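You operate a simulated robot arm through the tools that you are given. There is no shell and no other tool.

You are at the controls of a simulated robot arm. One attempt, no reset.

## Task
Wipe the oil smear off the nest plate, rack its pin and turn the model knob to 2.
Fine: use the wiping pad and put it back; the pin goes in the free socket. Set down upright: wiping pad. What is to be rubbed or washed off counts as gone when no trace of it is left.

Only the result counts: the job must be done as asked and must still hold three seconds after the hand-in. Knocking over, shifting, dropping, spilling or breaking anything else fails it.

## Robot
A 6-joint arm with a two-finger gripper, fixed in place. Base frame: the origin is on the floor under the middle of its stand, x ahead of it, y to its left, z up. Readings come in cm, degrees, newtons and seconds.
It reaches about 157.2 cm from its shoulder. Its first joint turns from -166.0 to 166.0 degrees. Payload 2.45 kg.
The tool frame sits at the grasp point between the pads (the TCP): z along the fingers, y along the line on which they close. The tips reach 2 cm beyond it. The gripper opens to 14 cm; its body begins 16.8 cm behind the TCP.
Orientation is that of the tool frame in the base frame, as [roll, pitch, yaw] about the fixed x, y, z axes, in that order (R = Rz(yaw) Ry(pitch) Rx(roll)). With the fingers straight down and closing along the base's y, the tool's x points along the base's -x, its y along +y and its z along -z.

## Interface
- The arm moves only by the tool arm_command. Its argument "moves" is a list of rows, each a list of 3 entries, a list of its own where there are three numbers: the gripper command, from -1 (fully open) to 1 (shut), values between in proportion, then the shift along the tool's x, y, z in cm, then the turn, a rotation vector about the tool's x, y, z in rad. In form: [[grip, [tx, ty, tz], [rx, ry, rz]], ...]. A call has 1 to 20 rows; each row shifts and turns the commanded pose from where the row before left it, along the tool's axes as they then stand. Each row takes 0.2 s and may step no farther than 5 cm and 8.6 degrees from the row before; otherwise, or with a gripper value out of range, the whole call is refused. Where a pose cannot be reached the arm comes as near as it can. A force on the tool above 40 N (or 10 N above the force at the start of the call, whichever is more), or a blocked arm, ends the call early, and 0.2 s more pass. Each finger travels about 4.5 cm/s and halts on what it meets, pressing with about 44 N; the grip force reading is that of the motor and also rises with nothing between the fingers. The clock runs only during rows and for 0.2 s after the last one: add rows that do not move to give the fingers time. The reply holds the time, the measured pose of the TCP, the force on the tool along the base axes, the opening and the grip force, in the units named above and with some noise, with the torque about the TCP (base axes, N m) and any sound that the robot's microphone picked up.
- Cameras (640 x 400 px; columns grow to the right, rows downward): "scene" is fixed at [39.87, -49.97, 146.35]; the picture's right is [0.81, -0.59, 0.00], its down [-0.30, -0.41, -0.86] and it looks along [0.51, 0.69, -0.51] (base axes); focal length 327 px, centre (320, 200). "wrist" rides on the gripper at [7.8, 1.1, -20.9] in the tool frame; the picture's right is [-0.14, 0.99, 0.00], its down [-0.92, -0.13, -0.37] and it looks along [-0.37, -0.05, 0.93] (tool axes); focal length 280 px, centre (320, 200).
- capture(camera): a new picture of that camera. It takes no simulated time.
- locate(camera, pixels): for up to 12 pixels [column, row] of the newest picture of that camera ("zoom" is the newest enlarged one), the place [x, y, z] in the base frame of the surface seen there, good to about 0.3 cm. It takes no simulated time.
- zoom(camera, box): a new picture of the part [left, top, right, bottom] of that camera's present view, enlarged. It takes no simulated time.
- close_job(): hands the job in; it is judged then, once.

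Open the gripper and draw the arm clear of the work before you hand the job in, unless the task says otherwise.

The tools are called after "Request:" as a command line: name --argument value ..., lists and objects as JSON in quotes. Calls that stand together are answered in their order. arm_command: Moves the arm, as the interface text tells. Its arguments: {"type":"object","properties":{"moves":{"type":"array"}},"required":["moves"]} The other tools are called the same way: capture (camera) takes a picture; locate (camera, pixels) gives the place of the surface under pixels of a picture; zoom (camera, box) takes an enlarged picture of a part of a camera's view; close_job () hands the job in.

At the start:

```text
time: 0.0
tool_pos: [81.37, 21.51, 117.22]
ee_rot: [-179.9, 0.1, -180.0]
contact_force: [0.4, 0.3, 0.9]
moment: [0.04, -0.03, -0.01]
grip_width: 13.97
gripper_force: 0.1
```

scene: 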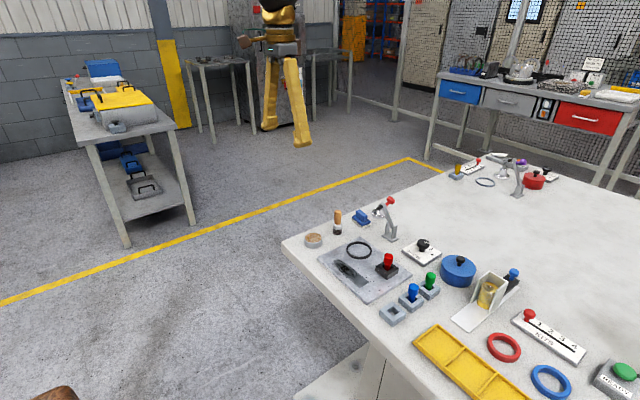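
wrist: 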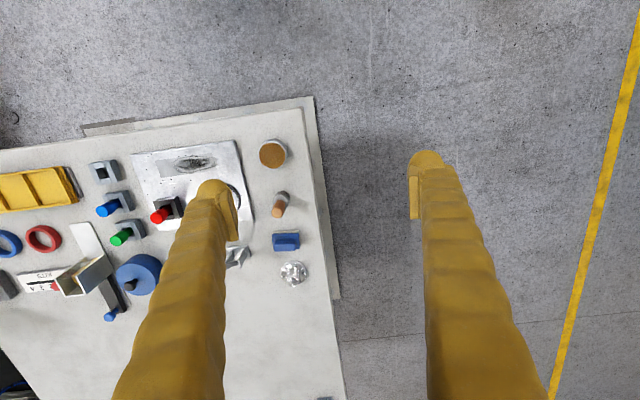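

The scene shows a table with a nest plate (around px 365,270 in scene) with a dark smear, a red pin, blue/green pins in sockets and a free socket. I zoom in on the work area to identify the parts.

Request:
zoom --camera "scene" --box '[290, 190, 450, 330]'

Request:
zoom --camera "scene" --box '[400, 240, 640, 400]'

Request:
zoom --camera "scene" --box '[430, 130, 590, 230]'

Request:
zoom --camera "wrist" --box '[0, 90, 350, 340]'

```text
2.86 times, centred on (370, 260) of scene
```

zoom: 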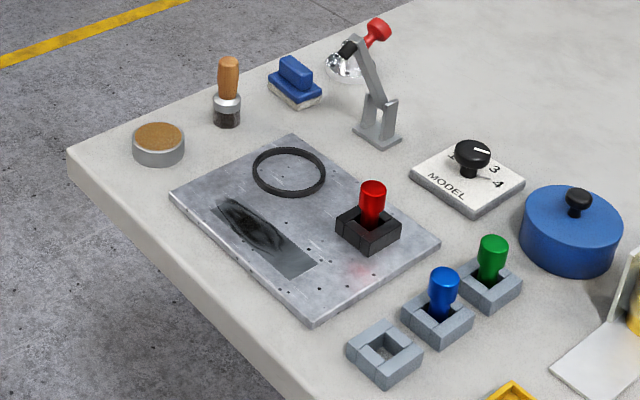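

```text
2.50 times, centred on (520, 320) of scene
```

zoom: 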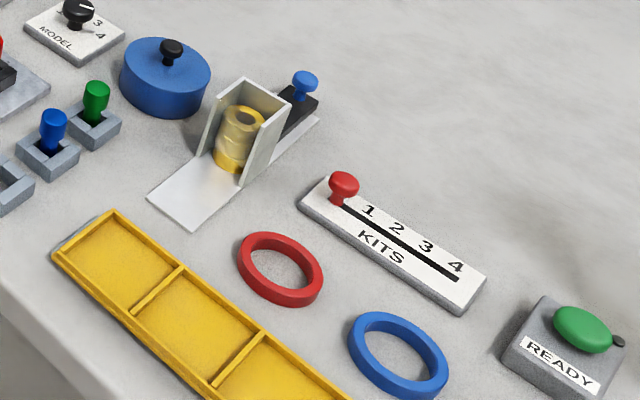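

```text
4.00 times, centred on (510, 180) of scene
```

zoom: 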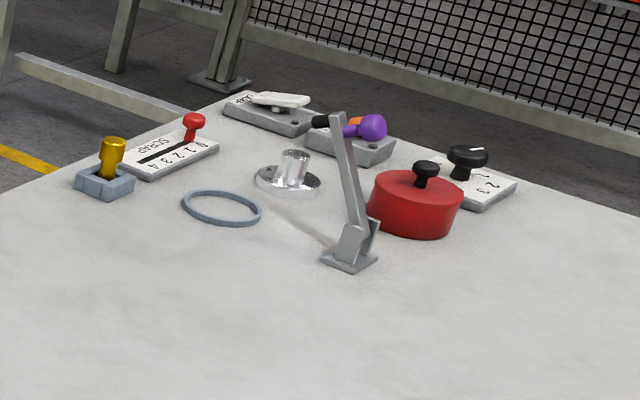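

```text
1.60 times, centred on (175, 215) of wrist
```

zoom: 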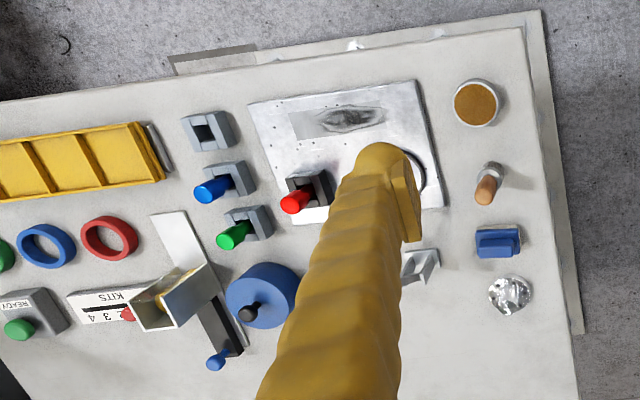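

The pad looks like the blue block (px 361,217), the red pin in a black block on the plate (388,262), free socket (393,313), model knob (423,245). I locate these points.

Request:
locate --camera "scene" --pixels '[[362, 214], [361, 221], [388, 257], [387, 271], [393, 312], [423, 243], [421, 255], [346, 270], [359, 250], [390, 228], [350, 180], [412, 290]]'

Request:
zoom --camera "scene" --box '[340, 195, 410, 239]'

Request:
zoom --camera "scene" --box '[395, 230, 451, 265]'

Request:
zoom --camera "scene" --box '[310, 230, 420, 300]'

```text
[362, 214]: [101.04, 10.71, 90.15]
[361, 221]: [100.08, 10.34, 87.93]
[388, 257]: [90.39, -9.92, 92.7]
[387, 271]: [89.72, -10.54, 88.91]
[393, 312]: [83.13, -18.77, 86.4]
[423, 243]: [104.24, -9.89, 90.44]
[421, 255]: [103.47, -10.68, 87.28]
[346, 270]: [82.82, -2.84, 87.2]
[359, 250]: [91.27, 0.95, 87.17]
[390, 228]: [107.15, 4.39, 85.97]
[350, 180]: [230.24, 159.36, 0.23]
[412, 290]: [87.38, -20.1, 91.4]
```

```text
9.09 times, centred on (375, 217) of scene
```

zoom: 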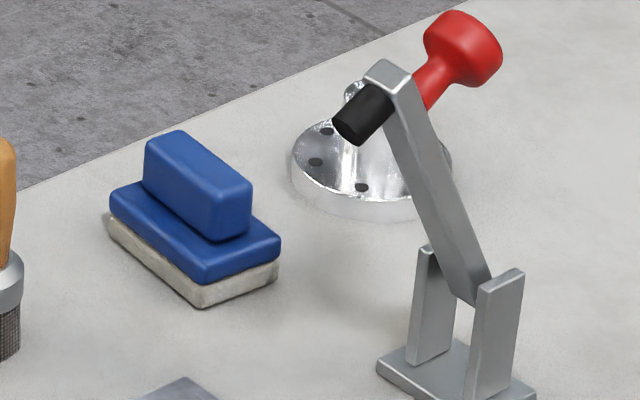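

```text
11.43 times, centred on (423, 248) of scene
```

zoom: 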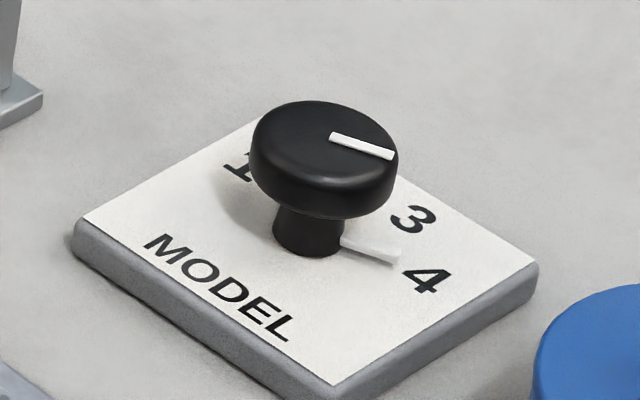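

```text
5.71 times, centred on (365, 265) of scene
```

zoom: 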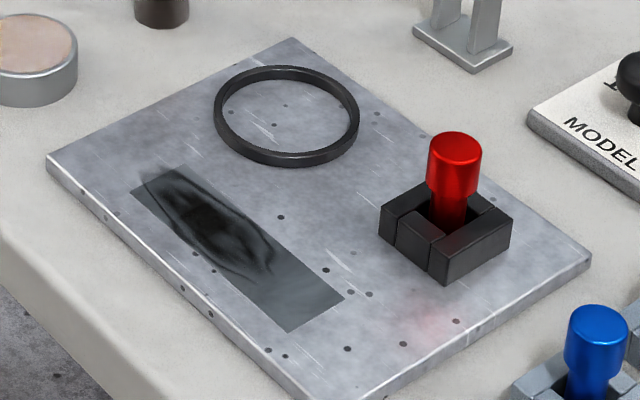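

I need precise pad geometry: I re-zoom on the pad (px 361,217) and locate its corners and the handle's edges.

Request:
zoom --camera "scene" --box '[340, 195, 410, 239]'

```text
9.09 times, centred on (375, 217) of scene
```

zoom: 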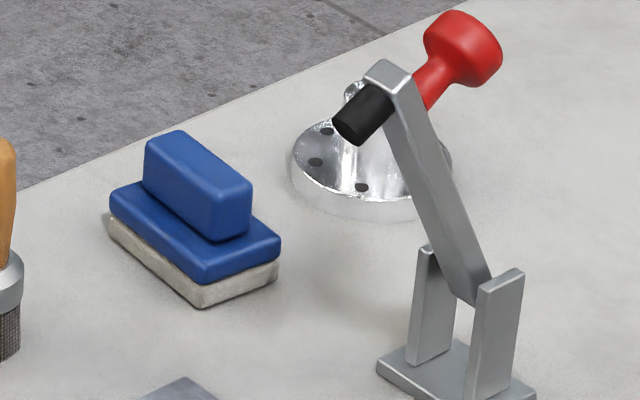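

I locate the handle top corners, the pad's upper plate corners, and its base corners.

Request:
locate --camera "zoom" --pixels '[[150, 145], [180, 135], [246, 183], [216, 205], [115, 200], [205, 275], [276, 242], [202, 304], [275, 282], [112, 232], [198, 165], [300, 300]]'

```text
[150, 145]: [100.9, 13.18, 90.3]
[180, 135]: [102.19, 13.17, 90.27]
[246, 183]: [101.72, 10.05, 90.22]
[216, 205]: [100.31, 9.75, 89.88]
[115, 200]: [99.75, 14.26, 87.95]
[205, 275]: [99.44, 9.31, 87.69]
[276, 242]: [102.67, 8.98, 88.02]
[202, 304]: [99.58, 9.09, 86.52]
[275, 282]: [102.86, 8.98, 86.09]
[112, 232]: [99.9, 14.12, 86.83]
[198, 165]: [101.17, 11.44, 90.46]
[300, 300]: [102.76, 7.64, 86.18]
```

The pad's handle is ~1.5 cm thick in x, ~3.6 long in y, top z≈90.3; the pad footprint is ≈3.4×5.3. Now I zoom on the plate to measure the smear and neighbours.

Request:
zoom --camera "scene" --box '[310, 230, 420, 300]'

```text
5.71 times, centred on (365, 265) of scene
```

zoom: 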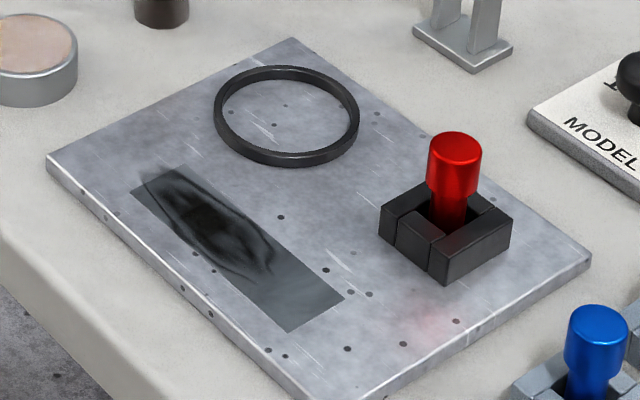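

I locate plate corners, the smear patch corners, the ring's edges and the pin block corners.

Request:
locate --camera "zoom" --pixels '[[50, 158], [292, 42], [588, 258], [340, 395], [131, 190], [180, 166], [343, 299], [291, 331], [145, 172], [215, 115], [280, 160], [395, 260]]'

Request:
locate --camera "zoom" --pixels '[[453, 137], [430, 185], [382, 208], [443, 283], [511, 220], [444, 250], [358, 110], [290, 68], [400, 245], [445, 205]]'

```text
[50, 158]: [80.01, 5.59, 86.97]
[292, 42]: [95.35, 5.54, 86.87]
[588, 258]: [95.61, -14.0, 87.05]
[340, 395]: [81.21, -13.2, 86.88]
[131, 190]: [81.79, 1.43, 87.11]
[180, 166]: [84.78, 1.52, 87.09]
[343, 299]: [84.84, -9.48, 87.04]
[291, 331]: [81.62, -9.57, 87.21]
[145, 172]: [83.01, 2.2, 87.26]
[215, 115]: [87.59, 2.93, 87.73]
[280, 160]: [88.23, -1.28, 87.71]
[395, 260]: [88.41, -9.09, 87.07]
```

```text
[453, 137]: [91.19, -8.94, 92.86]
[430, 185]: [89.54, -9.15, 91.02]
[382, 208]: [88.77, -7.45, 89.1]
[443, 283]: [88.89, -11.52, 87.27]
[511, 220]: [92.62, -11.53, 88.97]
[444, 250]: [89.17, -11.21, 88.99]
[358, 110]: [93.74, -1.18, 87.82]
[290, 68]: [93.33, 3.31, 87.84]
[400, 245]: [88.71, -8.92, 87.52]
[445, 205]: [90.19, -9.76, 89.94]
```

Plate spans x 80–95.5, y −14–5.6; smear patch x 81.7–84.8, y −9.6–2.2. Now I check the neighbours of the pad (brush, clamp, chrome part) for gripper clearance.

Request:
locate --camera "scene" --pixels '[[337, 214], [337, 230], [314, 240], [377, 209], [389, 200], [384, 208], [391, 222], [380, 213], [423, 243], [456, 270], [460, 258], [412, 298]]'

Request:
zoom --camera "wrist" --box '[220, 110, 340, 300]'

```text
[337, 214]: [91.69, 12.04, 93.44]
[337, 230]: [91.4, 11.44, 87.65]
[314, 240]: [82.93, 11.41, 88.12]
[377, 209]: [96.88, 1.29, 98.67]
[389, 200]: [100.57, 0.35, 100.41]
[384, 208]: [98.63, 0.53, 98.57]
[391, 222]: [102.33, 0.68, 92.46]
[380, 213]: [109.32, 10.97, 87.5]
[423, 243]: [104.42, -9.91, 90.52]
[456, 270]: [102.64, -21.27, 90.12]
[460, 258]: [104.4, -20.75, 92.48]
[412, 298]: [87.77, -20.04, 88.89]
```

```text
2.11 times, centred on (280, 205) of wrist
```

zoom: 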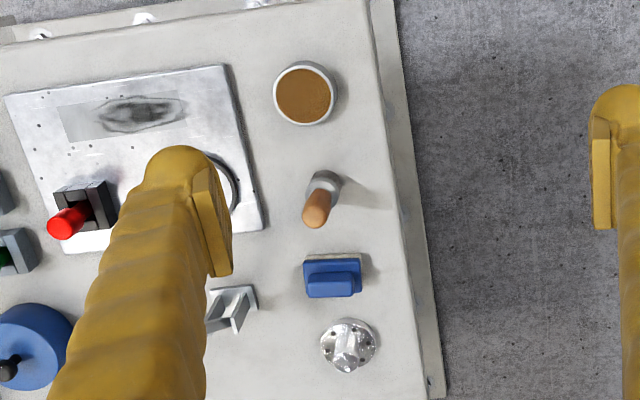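

The chrome part and brush flank the pad in x, but y is clear, so I'll grip the handle along y as the tool stands. I move to a viewing pose in front of and above the pad with the gripper partly closed.

Request:
arm_command --moves '[[-0.6, [-2.65, -2.375, 1.8], [0, 0, 0]], [-0.2, [-2.65, -2.375, 1.8], [0, 0, 0]], [-0.2, [-2.65, -2.375, 1.8], [0, 0, 0]], [-0.2, [-2.65, -2.375, 1.8], [0, 0, 0]], [-0.2, [0, 0, 0], [0, 0, 0]], [-0.2, [0, 0, 0], [0, 0, 0]]]'

Request:
capture --camera "wrist"

```text
time: 1.4
tool_pos: [91.9, 12.07, 109.94]
ee_rot: [180.0, 0.0, 180.0]
contact_force: [-0.2, -0.2, 0.2]
moment: [0.0, 0.02, 0.03]
grip_width: 8.39
gripper_force: 0.0
```

```text
taken
```

wrist: 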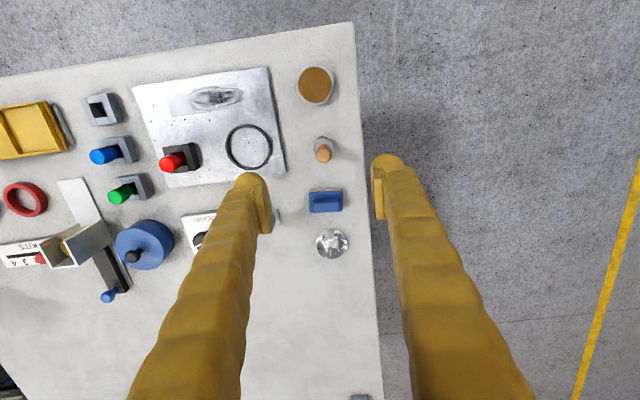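

The pad is at px (326,201) in the wrist view. I zoom in and measure its corners.

Request:
zoom --camera "wrist" --box '[290, 170, 370, 220]'

```text
8.00 times, centred on (330, 195) of wrist
```

zoom: 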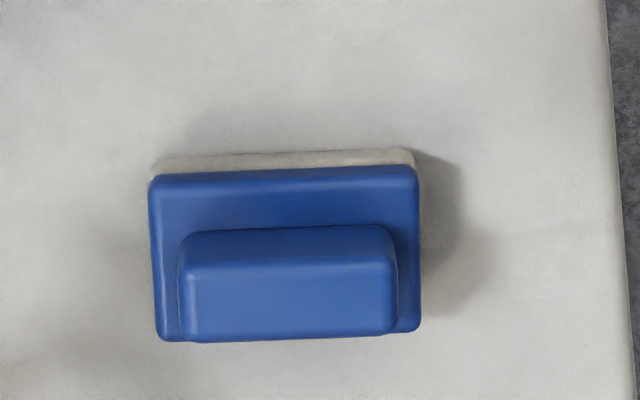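

I locate the handle top corners and the plate's corners in this zoom.

Request:
locate --camera "zoom" --pixels '[[190, 270], [390, 265], [390, 328], [192, 335], [155, 180], [412, 172], [290, 300], [160, 335], [415, 325], [285, 190], [155, 165], [410, 153]]'

```text
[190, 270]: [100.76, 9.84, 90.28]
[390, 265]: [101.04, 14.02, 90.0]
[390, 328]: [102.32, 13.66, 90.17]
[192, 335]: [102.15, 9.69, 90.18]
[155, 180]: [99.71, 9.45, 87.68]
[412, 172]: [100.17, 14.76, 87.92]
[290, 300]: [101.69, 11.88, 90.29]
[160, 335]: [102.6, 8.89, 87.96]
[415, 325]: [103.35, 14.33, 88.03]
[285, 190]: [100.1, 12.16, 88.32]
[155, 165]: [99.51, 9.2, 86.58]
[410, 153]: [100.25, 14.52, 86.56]
```

The pad centre is about (101.5, 11.8) with its long axis turned ~6° from y toward +x. I move above it, turn 6° and descend to just above the handle.

Request:
arm_command --moves '[[-0.2, [-4.8, -0.12, 0], [0, 0, 0]], [-0.2, [-4.8, -0.12, 0], [0, 0, 0]], [-0.2, [0, 0, 0], [0, 0, 0.105]], [-0.2, [0, 0, 4.0], [0, 0, 0]], [-0.2, [0, 0, 4.0], [0, 0, 0]], [-0.2, [0, 0, 4.0], [0, 0, 0]], [-0.2, [0, 0, 2.0], [0, 0, 0]], [-0.2, [0, 0, 0], [0, 0, 0]], [-0.2, [0, 0, 0], [0, 0, 0]]]'

Request:
capture --camera "wrist"

Request:
zoom --camera "scene" --box '[310, 150, 430, 240]'

```text
time: 3.4
tool_pos: [101.76, 11.84, 95.98]
ee_rot: [180.0, 0.0, 174.0]
contact_force: [0.3, -0.1, 0.0]
moment: [-0.04, 0.02, 0.0]
grip_width: 8.39
gripper_force: 0.0
```

```text
taken
```

wrist: 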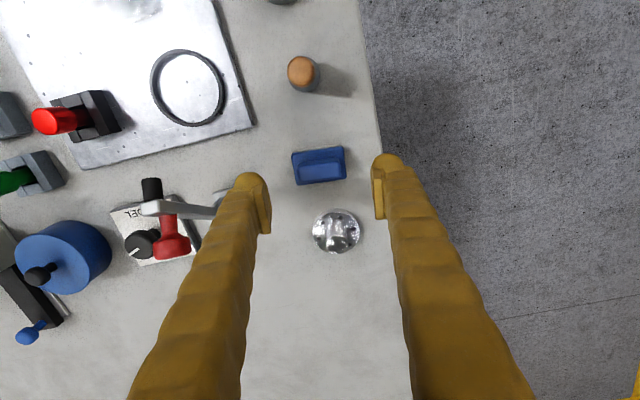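

```text
4.44 times, centred on (370, 195) of scene
```

zoom: 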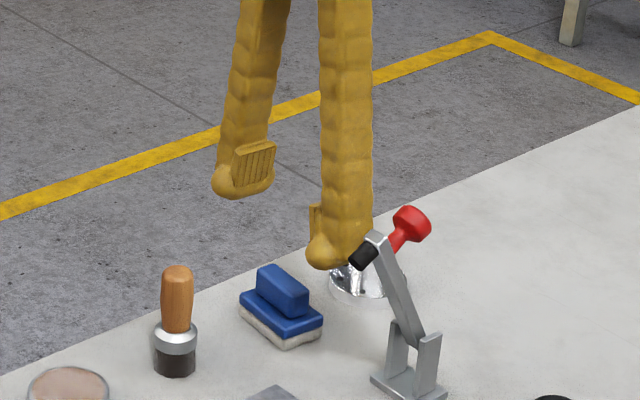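

The fingers straddle the pad. I zoom the wrist view on the pad to check alignment before descending.

Request:
zoom --camera "wrist" --box '[240, 130, 400, 230]'

```text
4.00 times, centred on (320, 180) of wrist
```

zoom: 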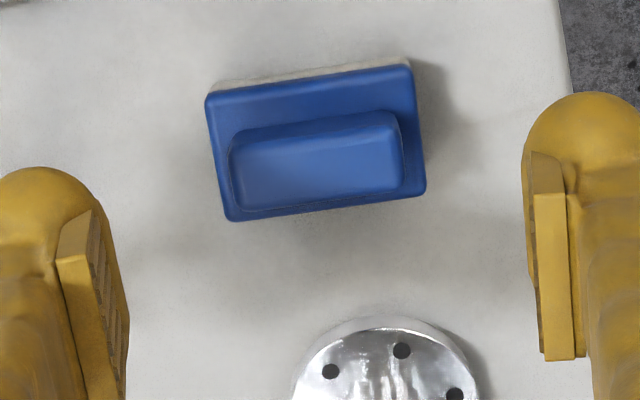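

Alignment matches prediction (handle centre at zoom ≈(318,165)). I descend to TCP z≈90.4 and then close.

Request:
arm_command --moves '[[-0.2, [0.1, 0, 3.0], [0, 0, 0]], [-0.2, [0, 0, 2.0], [0, 0, 0]], [-0.2, [0, 0, 0.5], [0, 0, 0]], [-0.2, [0, 0, 0], [0, 0, 0]]]'

Request:
capture --camera "wrist"

Request:
zoom --camera "scene" --box '[310, 170, 430, 245]'

```text
time: 4.4
tool_pos: [101.47, 11.89, 90.65]
ee_rot: [179.9, 0.1, 174.0]
contact_force: [0.3, 0.8, 0.2]
moment: [-0.03, 0.02, -0.01]
grip_width: 8.43
gripper_force: 0.0
```

```text
taken
```

wrist: 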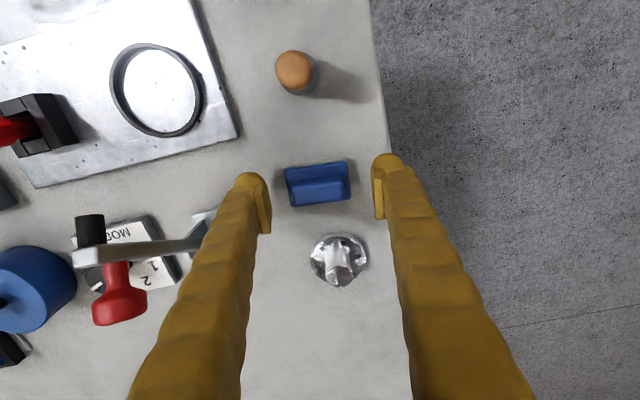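

```text
5.33 times, centred on (370, 208) of scene
```

zoom: 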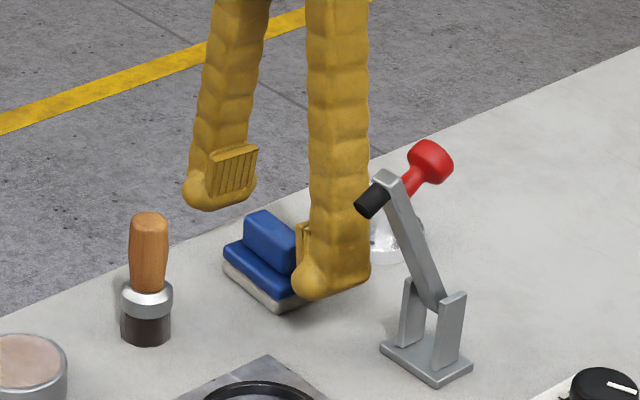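

Request:
zoom --camera "wrist" --box '[240, 130, 400, 230]'

```text
4.00 times, centred on (320, 180) of wrist
```

zoom: 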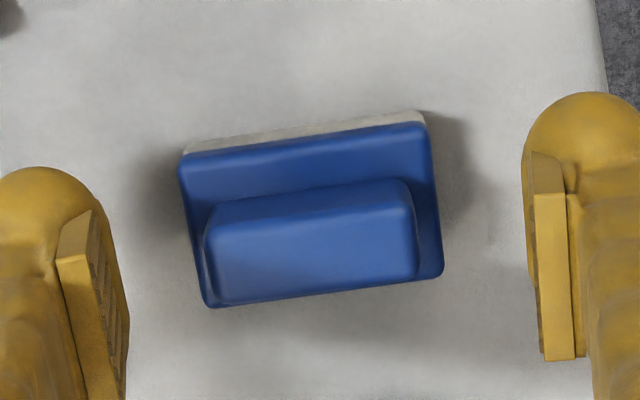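

Handle centre is ~0.1 cm to the −y side of the finger midline; I correct, lower 0.2 cm and close on the handle.

Request:
arm_command --moves '[[-0.2, [0, -0.1, 0.2], [0, 0, 0]], [-0.2, [0, 0, 0], [0, 0, 0]], [1, [0, 0, 0], [0, 0, 0]], [1, [0, 0, 0], [0, 0, 0]], [1, [0, 0, 0], [0, 0, 0]], [1, [0, 0, 0], [0, 0, 0]], [1, [0, 0, 0], [0, 0, 0]]]'

Request:
zoom --camera "wrist" --box '[240, 130, 400, 230]'

```text
time: 6.0
tool_pos: [101.55, 11.81, 90.44]
ee_rot: [179.9, 0.0, 174.0]
contact_force: [-0.2, 0.8, 0.0]
moment: [-0.01, 0.01, 0.02]
grip_width: 4.22
gripper_force: 43.4
```

```text
4.00 times, centred on (320, 180) of wrist
```

zoom: 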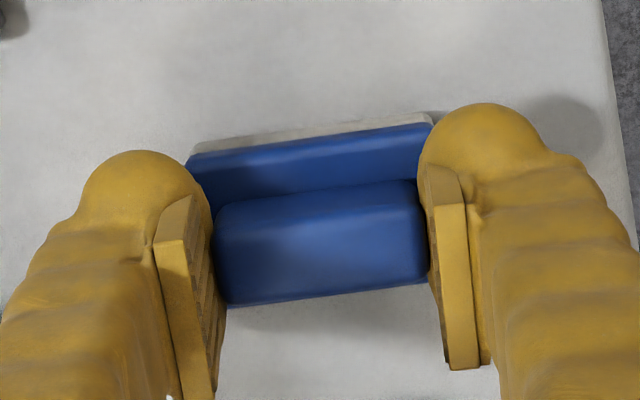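

Gripped (width 4.22, force 43 N). I lift the pad 18 cm, square the yaw and carry it over the smear.

Request:
arm_command --moves '[[1, [0, 0, -2.0], [0, 0, 0]], [1, [0, 0, -4.0], [0, 0, 0]], [1, [0, 0, -4.0], [0, 0, 0]], [1, [0, 0, -4.0], [0, 0, 0]], [1, [0, 0, -4.0], [0, 0, 0]], [1, [0, 0, 0], [0, 0, -0.105]], [1, [3.67, -2.66, 0], [0, 0, 0]], [1, [3.67, -2.66, 0], [0, 0, 0]], [1, [3.67, -2.66, 0], [0, 0, 0]], [1, [3.67, -2.66, 0], [0, 0, 0]], [1, [3.67, -2.66, 0], [0, 0, 0]], [1, [0, 0, 0], [0, 0, 0]], [1, [0, 0, 0], [0, 0, 0]]]'

Request:
capture --camera "wrist"

Request:
capture --camera "scene"

```text
time: 8.8
tool_pos: [83.18, -1.82, 108.4]
ee_rot: [-180.0, 0.0, 180.0]
contact_force: [-0.4, -0.9, -1.0]
moment: [0.0, 0.01, -0.01]
grip_width: 4.24
gripper_force: 44.0
```

```text
taken
```

wrist: 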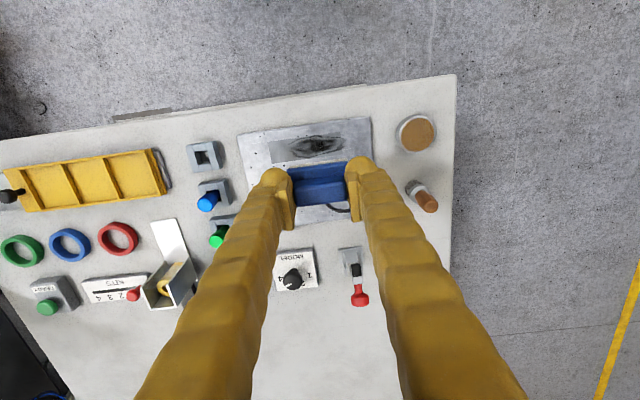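

```text
taken
```

scene: 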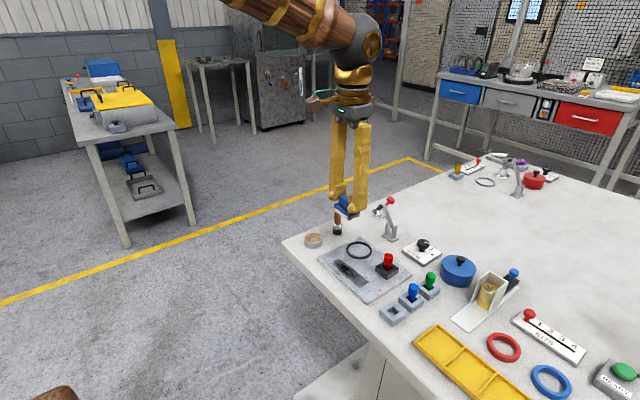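

The pad is held above the plate; the smear is visible at px (318,147). I zoom for its exact extents.

Request:
zoom --camera "wrist" --box '[230, 105, 390, 205]'

```text
4.00 times, centred on (310, 155) of wrist
```

zoom: 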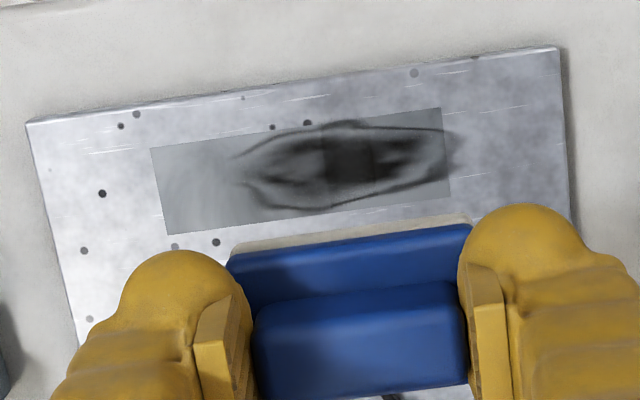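

I locate the smear's extremes: left/right ends, upper/lower edges and the patch corners.

Request:
locate --camera "zoom" --pixels '[[150, 148], [170, 235], [440, 107], [452, 195], [465, 135], [330, 118], [240, 155], [320, 212], [460, 160], [555, 50], [240, 183], [250, 200]]'

```text
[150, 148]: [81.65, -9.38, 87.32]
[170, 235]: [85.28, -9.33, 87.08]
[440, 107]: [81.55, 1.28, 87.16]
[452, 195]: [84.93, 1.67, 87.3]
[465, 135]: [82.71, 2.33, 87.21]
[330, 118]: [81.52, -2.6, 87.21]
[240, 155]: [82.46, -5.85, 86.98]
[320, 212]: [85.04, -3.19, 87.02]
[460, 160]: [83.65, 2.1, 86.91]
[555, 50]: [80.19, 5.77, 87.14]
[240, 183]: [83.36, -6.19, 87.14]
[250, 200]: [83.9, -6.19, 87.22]
```

Smear spans x 81.4–85.2, y −6.3–2.4 (patch to −9.4). I lower the pad toward the plate to just above contact (TCP z≈92.2).

Request:
arm_command --moves '[[1, [0.4, 0, 4.0], [0, 0, 0]], [1, [0, 0, 4.0], [0, 0, 0]], [1, [0, 0, 4.0], [0, 0, 0]], [1, [0, 0, 3.0], [0, 0, 0]], [1, [0, 0, 1.2], [0, 0, 0]], [1, [0, 0, 0], [0, 0, 0]]]'

```text
time: 10.2
tool_pos: [82.77, -1.69, 92.0]
ee_rot: [180.0, 0.0, 180.0]
contact_force: [0.0, 0.0, -0.6]
moment: [0.0, 0.02, 0.01]
grip_width: 4.25
gripper_force: 44.0
```

Not yet touching (force ≈0 at z 92.0). I step down in small increments until contact.

Request:
arm_command --moves '[[1, [0, 0, 0.3], [0, 0, 0]], [1, [0, 0, 0.15], [0, 0, 0]], [1, [0, 0, 0], [0, 0, 0]]]'

```text
time: 11.0
tool_pos: [82.67, -1.63, 91.56]
ee_rot: [-180.0, 0.0, -180.0]
contact_force: [0.4, -0.2, -0.9]
moment: [0.0, 0.01, -0.01]
grip_width: 4.24
gripper_force: 44.1
```

At z 91.56 still no contact force; I keep lowering by 0.1 cm steps.

Request:
arm_command --moves '[[1, [0, 0, 0.1], [0, 0, 0]], [1, [0, 0, 0], [0, 0, 0]]]'

Request:
arm_command --moves '[[1, [0, 0, 0.1], [0, 0, 0]], [1, [0, 0, 0], [0, 0, 0]]]'

```text
time: 11.6
tool_pos: [82.78, -1.69, 91.6]
ee_rot: [180.0, 0.0, -179.9]
contact_force: [0.0, 0.0, -0.5]
moment: [0.01, 0.0, -0.01]
grip_width: 4.29
gripper_force: 43.9
```

```text
time: 12.2
tool_pos: [82.71, -1.59, 91.45]
ee_rot: [180.0, 0.0, -180.0]
contact_force: [-0.1, 0.2, -0.8]
moment: [0.02, -0.03, 0.05]
grip_width: 4.28
gripper_force: 43.8
```

Still free; commanded z is ≈91.47 and the plate contact should come at about 91.3–91.4. I continue in 0.1 cm steps.

Request:
arm_command --moves '[[1, [0, 0, 0.1], [0, 0, 0]], [1, [0, 0, 0], [0, 0, 0]]]'

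Request:
arm_command --moves '[[1, [0, 0, 0.1], [0, 0, 0]], [1, [0, 0, 0], [0, 0, 0]]]'

```text
time: 12.8
tool_pos: [82.82, -1.67, 91.43]
ee_rot: [-179.9, 0.0, 180.0]
contact_force: [-1.2, -0.9, 7.3]
moment: [-0.02, 0.06, -0.03]
grip_width: 4.28
gripper_force: 44.0
```

```text
time: 13.4
tool_pos: [82.73, -1.59, 91.35]
ee_rot: [180.0, 0.1, 180.0]
contact_force: [0.0, 7.9, 20.3]
moment: [0.18, 0.04, -0.01]
grip_width: 4.24
gripper_force: 44.3
```

Contact: 7 N then 20 N. I ease off by 0.05 cm and start wiping strokes along y at x≈82.8.

Request:
arm_command --moves '[[1, [0, 0, -0.05], [0, 0, 0]], [1, [0, 1.3, 0], [0, 0, 0]], [1, [0, 1.3, 0], [0, 0, 0]], [1, [0, -1.5, 0], [0, 0, 0]], [1, [0, -1.5, 0], [0, 0, 0]], [1, [0, -1.5, 0], [0, 0, 0]], [1, [0, -1.5, 0], [0, 0, 0]], [1, [0, -1.5, 0], [0, 0, 0]], [1, [0, -1.5, 0], [0, 0, 0]], [1, [0, 0, 0], [0, 0, 0]]]'

Request:
capture --camera "wrist"

Request:
zoom --camera "scene" --box '[300, 200, 430, 300]'

```text
time: 15.6
tool_pos: [82.65, -8.06, 91.29]
ee_rot: [180.0, 0.1, 180.0]
contact_force: [-0.2, 5.9, 33.7]
moment: [0.1, -0.01, 0.02]
grip_width: 4.23
gripper_force: 44.2
```

```text
taken
```

wrist: 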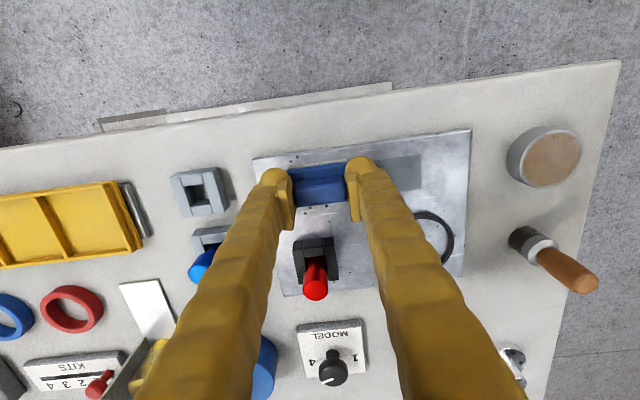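

```text
4.00 times, centred on (365, 250) of scene
```

zoom: 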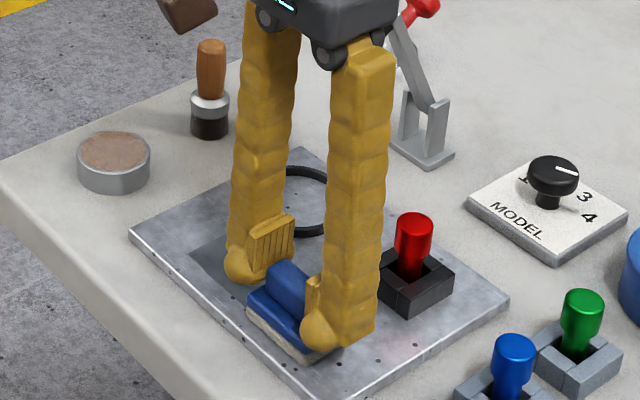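

The smear swirls appear largely gone; normal force is 34 N, so I ease off 0.1 cm and do another pass at x≈84 while checking what remains.

Request:
zoom --camera "wrist" --box '[250, 120, 490, 270]'

Request:
arm_command --moves '[[1, [0, 0, -0.1], [0, 0, 0]], [1, [-0.6, 0, 0], [0, 0, 0]], [1, [-0.6, 0, 0], [0, 0, 0]], [1, [0, 1.5, 0], [0, 0, 0]], [1, [0, 1.5, 0], [0, 0, 0]], [1, [0, 1.5, 0], [0, 0, 0]], [1, [0, 0, 0], [0, 0, 0]]]'

```text
2.67 times, centred on (370, 195) of wrist
```

zoom: 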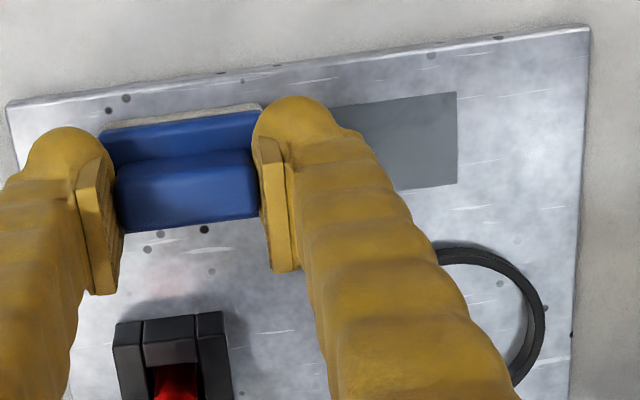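

```text
time: 17.2
tool_pos: [83.95, -3.49, 91.29]
ee_rot: [179.9, 0.0, 180.0]
contact_force: [1.1, -3.2, 11.6]
moment: [-0.04, -0.09, -0.02]
grip_width: 4.26
gripper_force: 44.2
```

Force is a good 12 N. I continue covering x≈84 up to y≈+1.3, then x≈82.2 back across the whole patch.

Request:
arm_command --moves '[[1, [0, 1.6, 0], [0, 0, 0]], [1, [0, 1.6, 0], [0, 0, 0]], [1, [0, 1.6, 0], [0, 0, 0]], [1, [0.6, 0, 0], [0, 0, 0]], [1, [0.6, 0, 0], [0, 0, 0]], [1, [0.6, 0, 0], [0, 0, 0]], [1, [0, -1.6, 0], [0, 0, 0]], [1, [0, -1.6, 0], [0, 0, 0]], [1, [0, -1.6, 0], [0, 0, 0]], [1, [0, -1.6, 0], [0, 0, 0]], [1, [0, -1.6, 0], [0, 0, 0]], [1, [0, -1.4, 0], [0, 0, 0]], [1, [0, 0, 0], [0, 0, 0]]]'

```text
time: 20.0
tool_pos: [82.06, -8.04, 91.51]
ee_rot: [179.9, 0.0, -180.0]
contact_force: [0.0, -0.1, 0.0]
moment: [-0.04, -0.01, 0.01]
grip_width: 4.24
gripper_force: 44.0
```

Contact was lost on the last pass (0 N at z 91.5). I lower 0.05 cm at a time to regain ~10 N and repeat that pass.

Request:
arm_command --moves '[[1, [0, 0, 0.07], [0, 0, 0]], [1, [0, 0, 0], [0, 0, 0]]]'

Request:
capture --camera "wrist"

Request:
zoom --camera "wrist" --box '[250, 120, 490, 270]'

```text
time: 20.6
tool_pos: [82.05, -8.17, 91.43]
ee_rot: [-180.0, 0.0, -180.0]
contact_force: [0.9, 0.2, -0.4]
moment: [0.02, 0.01, -0.01]
grip_width: 4.26
gripper_force: 43.9
```

```text
taken
```

wrist: 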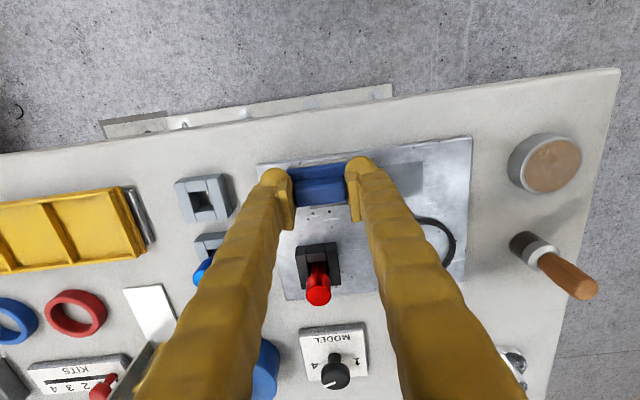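

```text
2.67 times, centred on (370, 195) of wrist
```

zoom: 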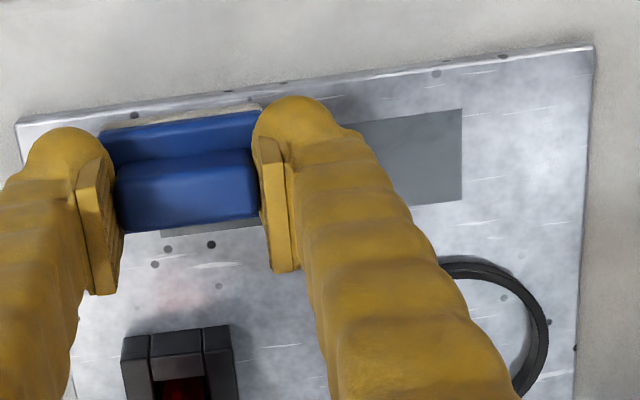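

Still no contact at commanded 91.35; the swirls are gone in view at the right end. I keep lowering in small steps.

Request:
arm_command --moves '[[1, [0, 0, 0.07], [0, 0, 0]], [1, [0, 0, 0], [0, 0, 0]]]'

Request:
arm_command --moves '[[1, [0, 0, 0.07], [0, 0, 0]], [1, [0, 0, 0], [0, 0, 0]]]'

```text
time: 21.2
tool_pos: [82.08, -8.16, 91.36]
ee_rot: [179.9, 0.1, 180.0]
contact_force: [-3.1, -1.5, 11.5]
moment: [0.03, 0.15, -0.02]
grip_width: 4.28
gripper_force: 44.2
```

```text
time: 21.8
tool_pos: [82.09, -8.1, 91.3]
ee_rot: [-180.0, 0.2, -180.0]
contact_force: [-4.5, 5.5, 31.5]
moment: [0.12, 0.23, -0.01]
grip_width: 4.26
gripper_force: 43.9
```

Now 31 N; I back off 0.04 cm and wipe at x≈82.1 from y −8 to +1.3, then x≈83.2 back.

Request:
arm_command --moves '[[1, [0, 0, -0.04], [0, 0, 0]], [1, [0, 1.5, 0], [0, 0, 0]], [1, [0, 1.5, 0], [0, 0, 0]], [1, [0, 1.5, 0], [0, 0, 0]], [1, [0, 1.6, 0], [0, 0, 0]], [1, [0, 1.6, 0], [0, 0, 0]], [1, [0, 1.6, 0], [0, 0, 0]], [1, [0, 0, 0], [0, 0, 0]]]'

Request:
zoom --camera "wrist" --box '[160, 120, 400, 270]'

```text
time: 23.6
tool_pos: [82.05, 1.12, 91.16]
ee_rot: [179.9, 0.0, 179.9]
contact_force: [-0.3, -1.7, 17.7]
moment: [0.04, -0.05, -0.01]
grip_width: 4.26
gripper_force: 43.8
```

```text
2.67 times, centred on (280, 195) of wrist
```

zoom: 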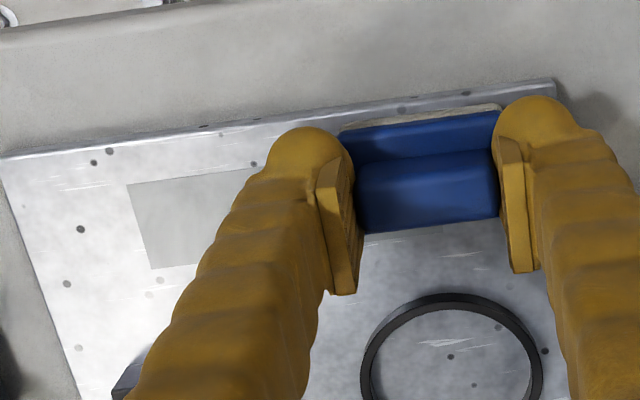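

17.7 N, patch looks clean and lighter at its left end. I do more passes at x≈83.2 and x≈84.3 for full coverage.

Request:
arm_command --moves '[[1, [-0.55, 0, 0], [0, 0, 0]], [1, [-0.55, 0, 0], [0, 0, 0]], [1, [0, -1.5, 0], [0, 0, 0]], [1, [0, -1.5, 0], [0, 0, 0]], [1, [0, -1.5, 0], [0, 0, 0]], [1, [0, -1.6, 0], [0, 0, 0]], [1, [0, -1.6, 0], [0, 0, 0]], [1, [0, -1.6, 0], [0, 0, 0]], [1, [0, 0, 0], [0, 0, 0]]]'

Request:
arm_command --moves '[[1, [-0.55, 0, 0], [0, 0, 0]], [1, [-0.55, 0, 0], [0, 0, 0]], [1, [0, 1.5, 0], [0, 0, 0]], [1, [0, 1.5, 0], [0, 0, 0]], [1, [0, 1.5, 0], [0, 0, 0]], [1, [0, 1.6, 0], [0, 0, 0]], [1, [0, 1.6, 0], [0, 0, 0]], [1, [0, 1.6, 0], [0, 0, 0]], [1, [0, 0, 0], [0, 0, 0]]]'

```text
time: 25.6
tool_pos: [83.38, -8.06, 91.37]
ee_rot: [-180.0, 0.0, 180.0]
contact_force: [-2.1, 2.4, 19.1]
moment: [-0.02, 0.01, 0.03]
grip_width: 4.22
gripper_force: 43.7
```

```text
time: 27.6
tool_pos: [84.28, 1.12, 91.26]
ee_rot: [-180.0, 0.0, 180.0]
contact_force: [0.2, 0.7, -0.4]
moment: [0.02, 0.01, -0.05]
grip_width: 4.27
gripper_force: 43.7
```

Contact was lost again somewhere on the last pass. I lift 12 cm and inspect the patch before deciding on more strokes.

Request:
arm_command --moves '[[1, [0, 0, -4], [0, 0, 0]], [1, [0, 0, -4], [0, 0, 0]], [1, [0, -1.5, -4], [0, 0, 0]], [1, [0, -1.5, -4], [0, 0, 0]], [1, [0, 0, 0], [0, 0, 0]], [1, [0, 0, 0], [0, 0, 0]]]'

Request:
capture --camera "wrist"

Request:
zoom --camera "wrist" --box '[230, 105, 390, 205]'

Request:
zoom --camera "scene" --box '[310, 230, 420, 300]'

```text
time: 29.0
tool_pos: [84.38, -1.62, 107.41]
ee_rot: [-180.0, 0.0, 180.0]
contact_force: [0.1, -0.5, 0.1]
moment: [0.01, 0.0, 0.05]
grip_width: 4.3
gripper_force: 43.8
```

```text
taken
```

wrist: 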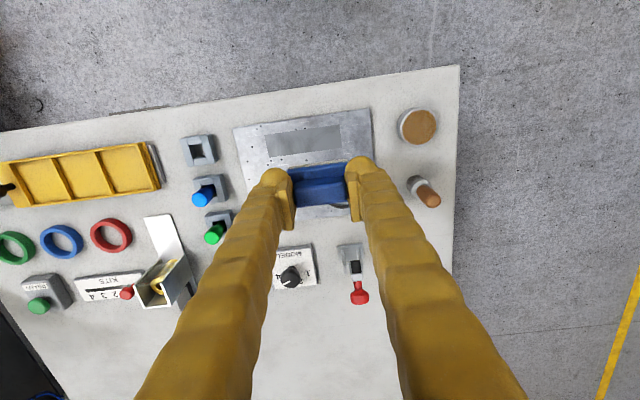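

```text
4.00 times, centred on (310, 155) of wrist
```

zoom: 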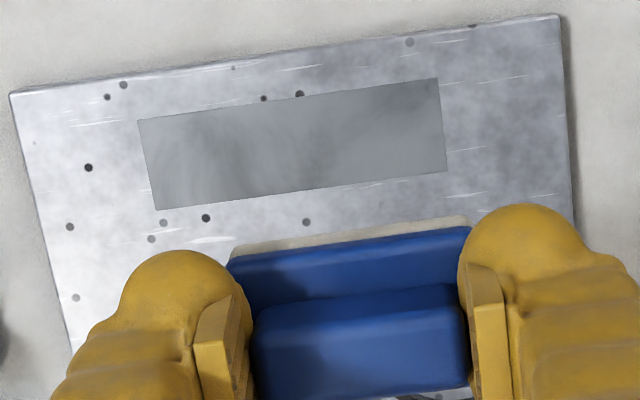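

```text
5.71 times, centred on (365, 265) of scene
```

zoom: 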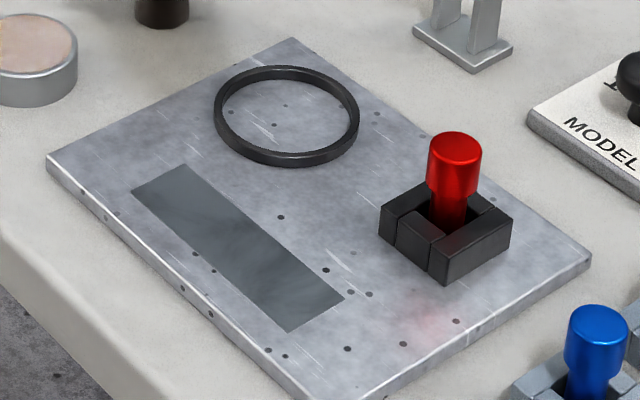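

The swirl is gone; a uniform matte rectangle remains (part of the plate). I zoom closer to check for faint residue.

Request:
zoom --camera "wrist" --box '[258, 118, 348, 164]'

Request:
zoom --camera "scene" --box '[328, 254, 376, 292]'

```text
7.11 times, centred on (303, 141) of wrist
```

zoom: 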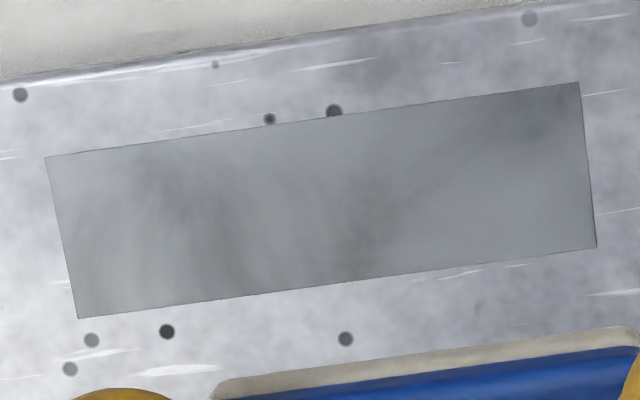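

```text
10.53 times, centred on (352, 273) of scene
```

zoom: 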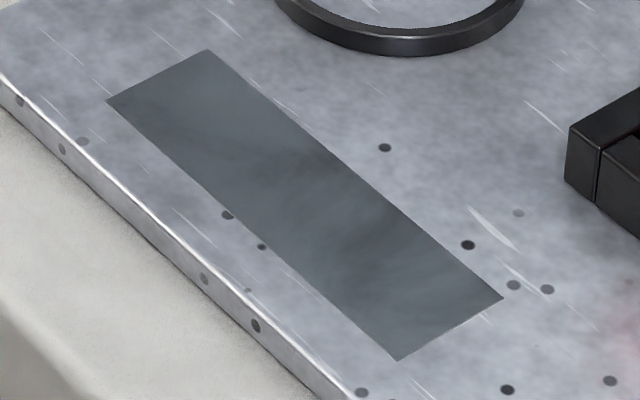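

Only faint, reflection-like shading remains, but two passes lost contact, so I'll do another full set with controlled force. I lower back near contact at (84.1, 1.1).

Request:
arm_command --moves '[[1, [0, 1.5, 4], [0, 0, 0]], [1, [0.2, 1.5, 4], [0, 0, 0]], [1, [0, 0, 4], [0, 0, 0]], [1, [0, 0, 3.8], [0, 0, 0]], [1, [0, 0, 0.2], [0, 0, 0]], [1, [0, 0, 0], [0, 0, 0]]]'

Request:
arm_command --moves '[[1, [0, 0, 0.07], [0, 0, 0]], [1, [0, 0, 0], [0, 0, 0]]]'

```text
time: 30.4
tool_pos: [84.16, 1.2, 91.3]
ee_rot: [-180.0, 0.0, -180.0]
contact_force: [0.1, 0.3, -0.4]
moment: [0.02, -0.03, 0.0]
grip_width: 4.26
gripper_force: 43.7
```

```text
time: 31.0
tool_pos: [84.17, 1.08, 91.32]
ee_rot: [-180.0, 0.0, 180.0]
contact_force: [1.5, 1.6, 6.0]
moment: [0.04, -0.1, 0.01]
grip_width: 4.24
gripper_force: 43.9
```

Contact at 6 N; I add a little preload and wipe along x≈84.1 to y≈−8.

Request:
arm_command --moves '[[1, [0, 0, 0.04], [0, 0, 0]], [1, [0, -1.5, 0], [0, 0, 0]], [1, [0, -1.5, 0], [0, 0, 0]], [1, [0, -1.5, 0], [0, 0, 0]], [1, [0, 0, 0], [0, 0, 0]]]'

Request:
arm_command --moves '[[1, [0, -1.5, 0], [0, 0, 0]], [1, [0, -1.5, 0], [0, 0, 0]], [1, [0, -1.5, 0], [0, 0, 0]], [1, [0, -0.5, 0], [0, 0, 0]], [1, [0, 0, 0], [0, 0, 0]]]'

```text
time: 32.2
tool_pos: [84.01, -3.3, 91.1]
ee_rot: [-180.0, 0.2, -180.0]
contact_force: [-0.4, 5.2, 25.6]
moment: [0.03, 0.0, 0.0]
grip_width: 4.24
gripper_force: 43.8
```

```text
time: 33.4
tool_pos: [84.16, -8.24, 91.13]
ee_rot: [-180.0, 0.0, -180.0]
contact_force: [-0.3, 6.7, 27.8]
moment: [0.07, -0.08, 0.0]
grip_width: 4.26
gripper_force: 44.3
```

Good contact throughout (25–28 N). I shift to x≈83.1 and wipe back to y≈+1.2, checking midway.

Request:
arm_command --moves '[[1, [0.5, 0, 0], [0, 0, 0]], [1, [0.5, 0, 0], [0, 0, 0]], [1, [0, 1.5, 0], [0, 0, 0]], [1, [0, 1.5, 0], [0, 0, 0]], [1, [0, 1.5, 0], [0, 0, 0]], [1, [0, 0, 0], [0, 0, 0]]]'

Request:
arm_command --moves '[[1, [0, 1.5, 0], [0, 0, 0]], [1, [0, 1.5, 0], [0, 0, 0]], [1, [0, 1.5, 0], [0, 0, 0]], [1, [0, 0.5, 0], [0, 0, 0]], [1, [0, 0, 0], [0, 0, 0]]]'

```text
time: 34.8
tool_pos: [83.14, -3.8, 91.15]
ee_rot: [179.8, 0.0, -180.0]
contact_force: [-2.3, 0.8, 7.8]
moment: [0.02, 0.03, 0.03]
grip_width: 4.23
gripper_force: 44.1
```

```text
time: 36.0
tool_pos: [83.16, 1.19, 91.19]
ee_rot: [-180.0, 0.0, -179.9]
contact_force: [-1.3, -1.9, 8.9]
moment: [0.02, 0.06, -0.03]
grip_width: 4.28
gripper_force: 43.5
```

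Still in contact (8–9 N). I shift to x≈82.1, add 0.03 cm preload, and wipe to y≈−8.

Request:
arm_command --moves '[[1, [0.5, 0, 0.03], [0, 0, 0]], [1, [0.5, 0, 0], [0, 0, 0]], [1, [0, -1.5, 0], [0, 0, 0]], [1, [0, -1.5, 0], [0, 0, 0]], [1, [0, -1.5, 0], [0, 0, 0]], [1, [0, 0, 0], [0, 0, 0]]]'

Request:
arm_command --moves '[[1, [0, -1.5, 0], [0, 0, 0]], [1, [0, -1.5, 0], [0, 0, 0]], [1, [0, -1.5, 0], [0, 0, 0]], [1, [0, -0.5, 0], [0, 0, 0]], [1, [0, 0, 0], [0, 0, 0]]]'

```text
time: 37.4
tool_pos: [82.18, -3.37, 91.08]
ee_rot: [180.0, 0.1, -179.9]
contact_force: [0.1, 5.6, 28.1]
moment: [0.13, 0.07, -0.01]
grip_width: 4.24
gripper_force: 44.4
```

```text
time: 38.6
tool_pos: [82.11, -8.2, 91.17]
ee_rot: [-179.9, 0.1, -179.9]
contact_force: [-0.1, 8.2, 33.2]
moment: [0.17, -0.02, -0.02]
grip_width: 4.25
gripper_force: 43.4
```

Full coverage with firm contact. I lift the pad and inspect the plate from two vantage points.

Request:
arm_command --moves '[[1, [0, 0, -4], [0, 0, 0]], [1, [0, 0, -4], [0, 0, 0]], [1, [0, 0, -4], [0, 0, 0]], [1, [0, 2, -4], [0, 0, 0]], [1, [0, 2, 0], [0, 0, 0]], [1, [0, 0, 0], [0, 0, 0]]]'

Request:
zoom --camera "wrist" --box '[258, 108, 368, 174]'

Request:
zoom --camera "scene" --box '[328, 254, 376, 292]'

```text
time: 40.0
tool_pos: [82.06, -4.36, 107.0]
ee_rot: [-180.0, 0.0, -180.0]
contact_force: [-0.2, -0.8, -1.0]
moment: [0.0, -0.01, 0.02]
grip_width: 4.27
gripper_force: 43.6
```

```text
5.82 times, centred on (313, 141) of wrist
```

zoom: 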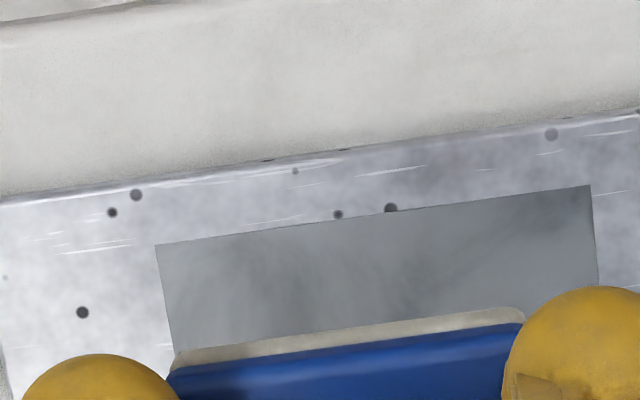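

```text
10.53 times, centred on (352, 273) of scene
```

zoom: 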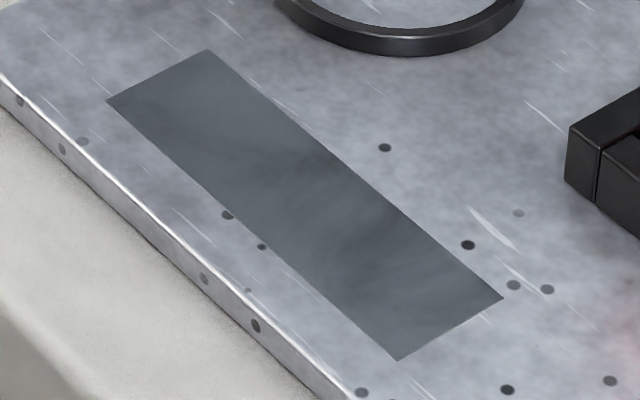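

The residual shading is identical after a second full wipe, so it is plate texture; the smear is gone. I carry the pad back: first along y at x≈82, then along x, then turn 6° and descend to ~1 cm above its place.

Request:
arm_command --moves '[[1, [0, 4, 0], [0, 0, 0]], [1, [0, 4, 0], [0, 0, 0]], [1, [0, 4, 0], [0, 0, 0]], [1, [0, 4, 0], [0, 0, 0]], [1, [-4.8375, 0, 0], [0, 0, 0]], [1, [-4.8375, 0, 0], [0, 0, 0]], [1, [-4.8375, 0, 0], [0, 0, 0]], [1, [-4.8375, 0, 0], [0, 0, 0]], [1, [0, 0, 0], [0, 0, 0.105]], [1, [0, 0, 4], [0, 0, 0]], [1, [0, 0, 4], [0, 0, 0]], [1, [0, 0, 4], [0, 0, 0]], [1, [0, 0, 3.5], [0, 0, 0]], [1, [0, 0, 0], [0, 0, 0]], [1, [0, 0, 0], [0, 0, 0]]]'

Request:
zoom --camera "scene" --box '[310, 170, 430, 245]'

Request:
capture --camera "wrist"

```text
time: 43.2
tool_pos: [101.55, 11.84, 91.67]
ee_rot: [180.0, -0.1, 174.0]
contact_force: [-0.6, -1.1, -0.7]
moment: [0.02, 0.0, 0.03]
grip_width: 4.26
gripper_force: 43.9
```

```text
5.33 times, centred on (370, 208) of scene
```

zoom: 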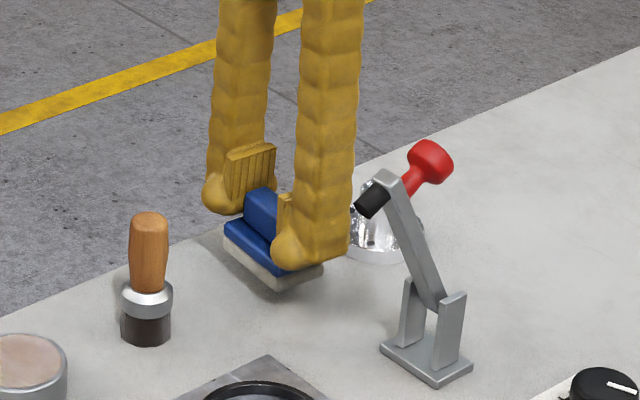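

```text
taken
```

wrist: 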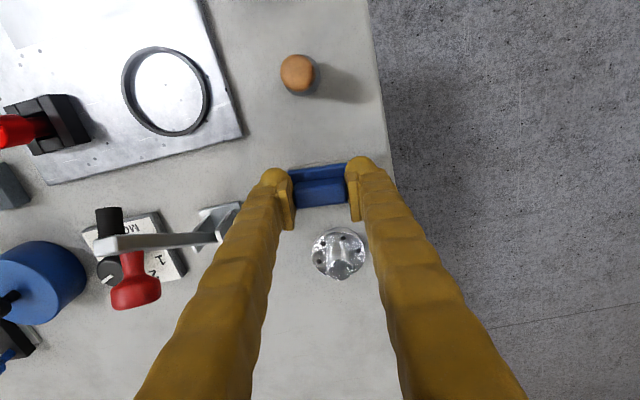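

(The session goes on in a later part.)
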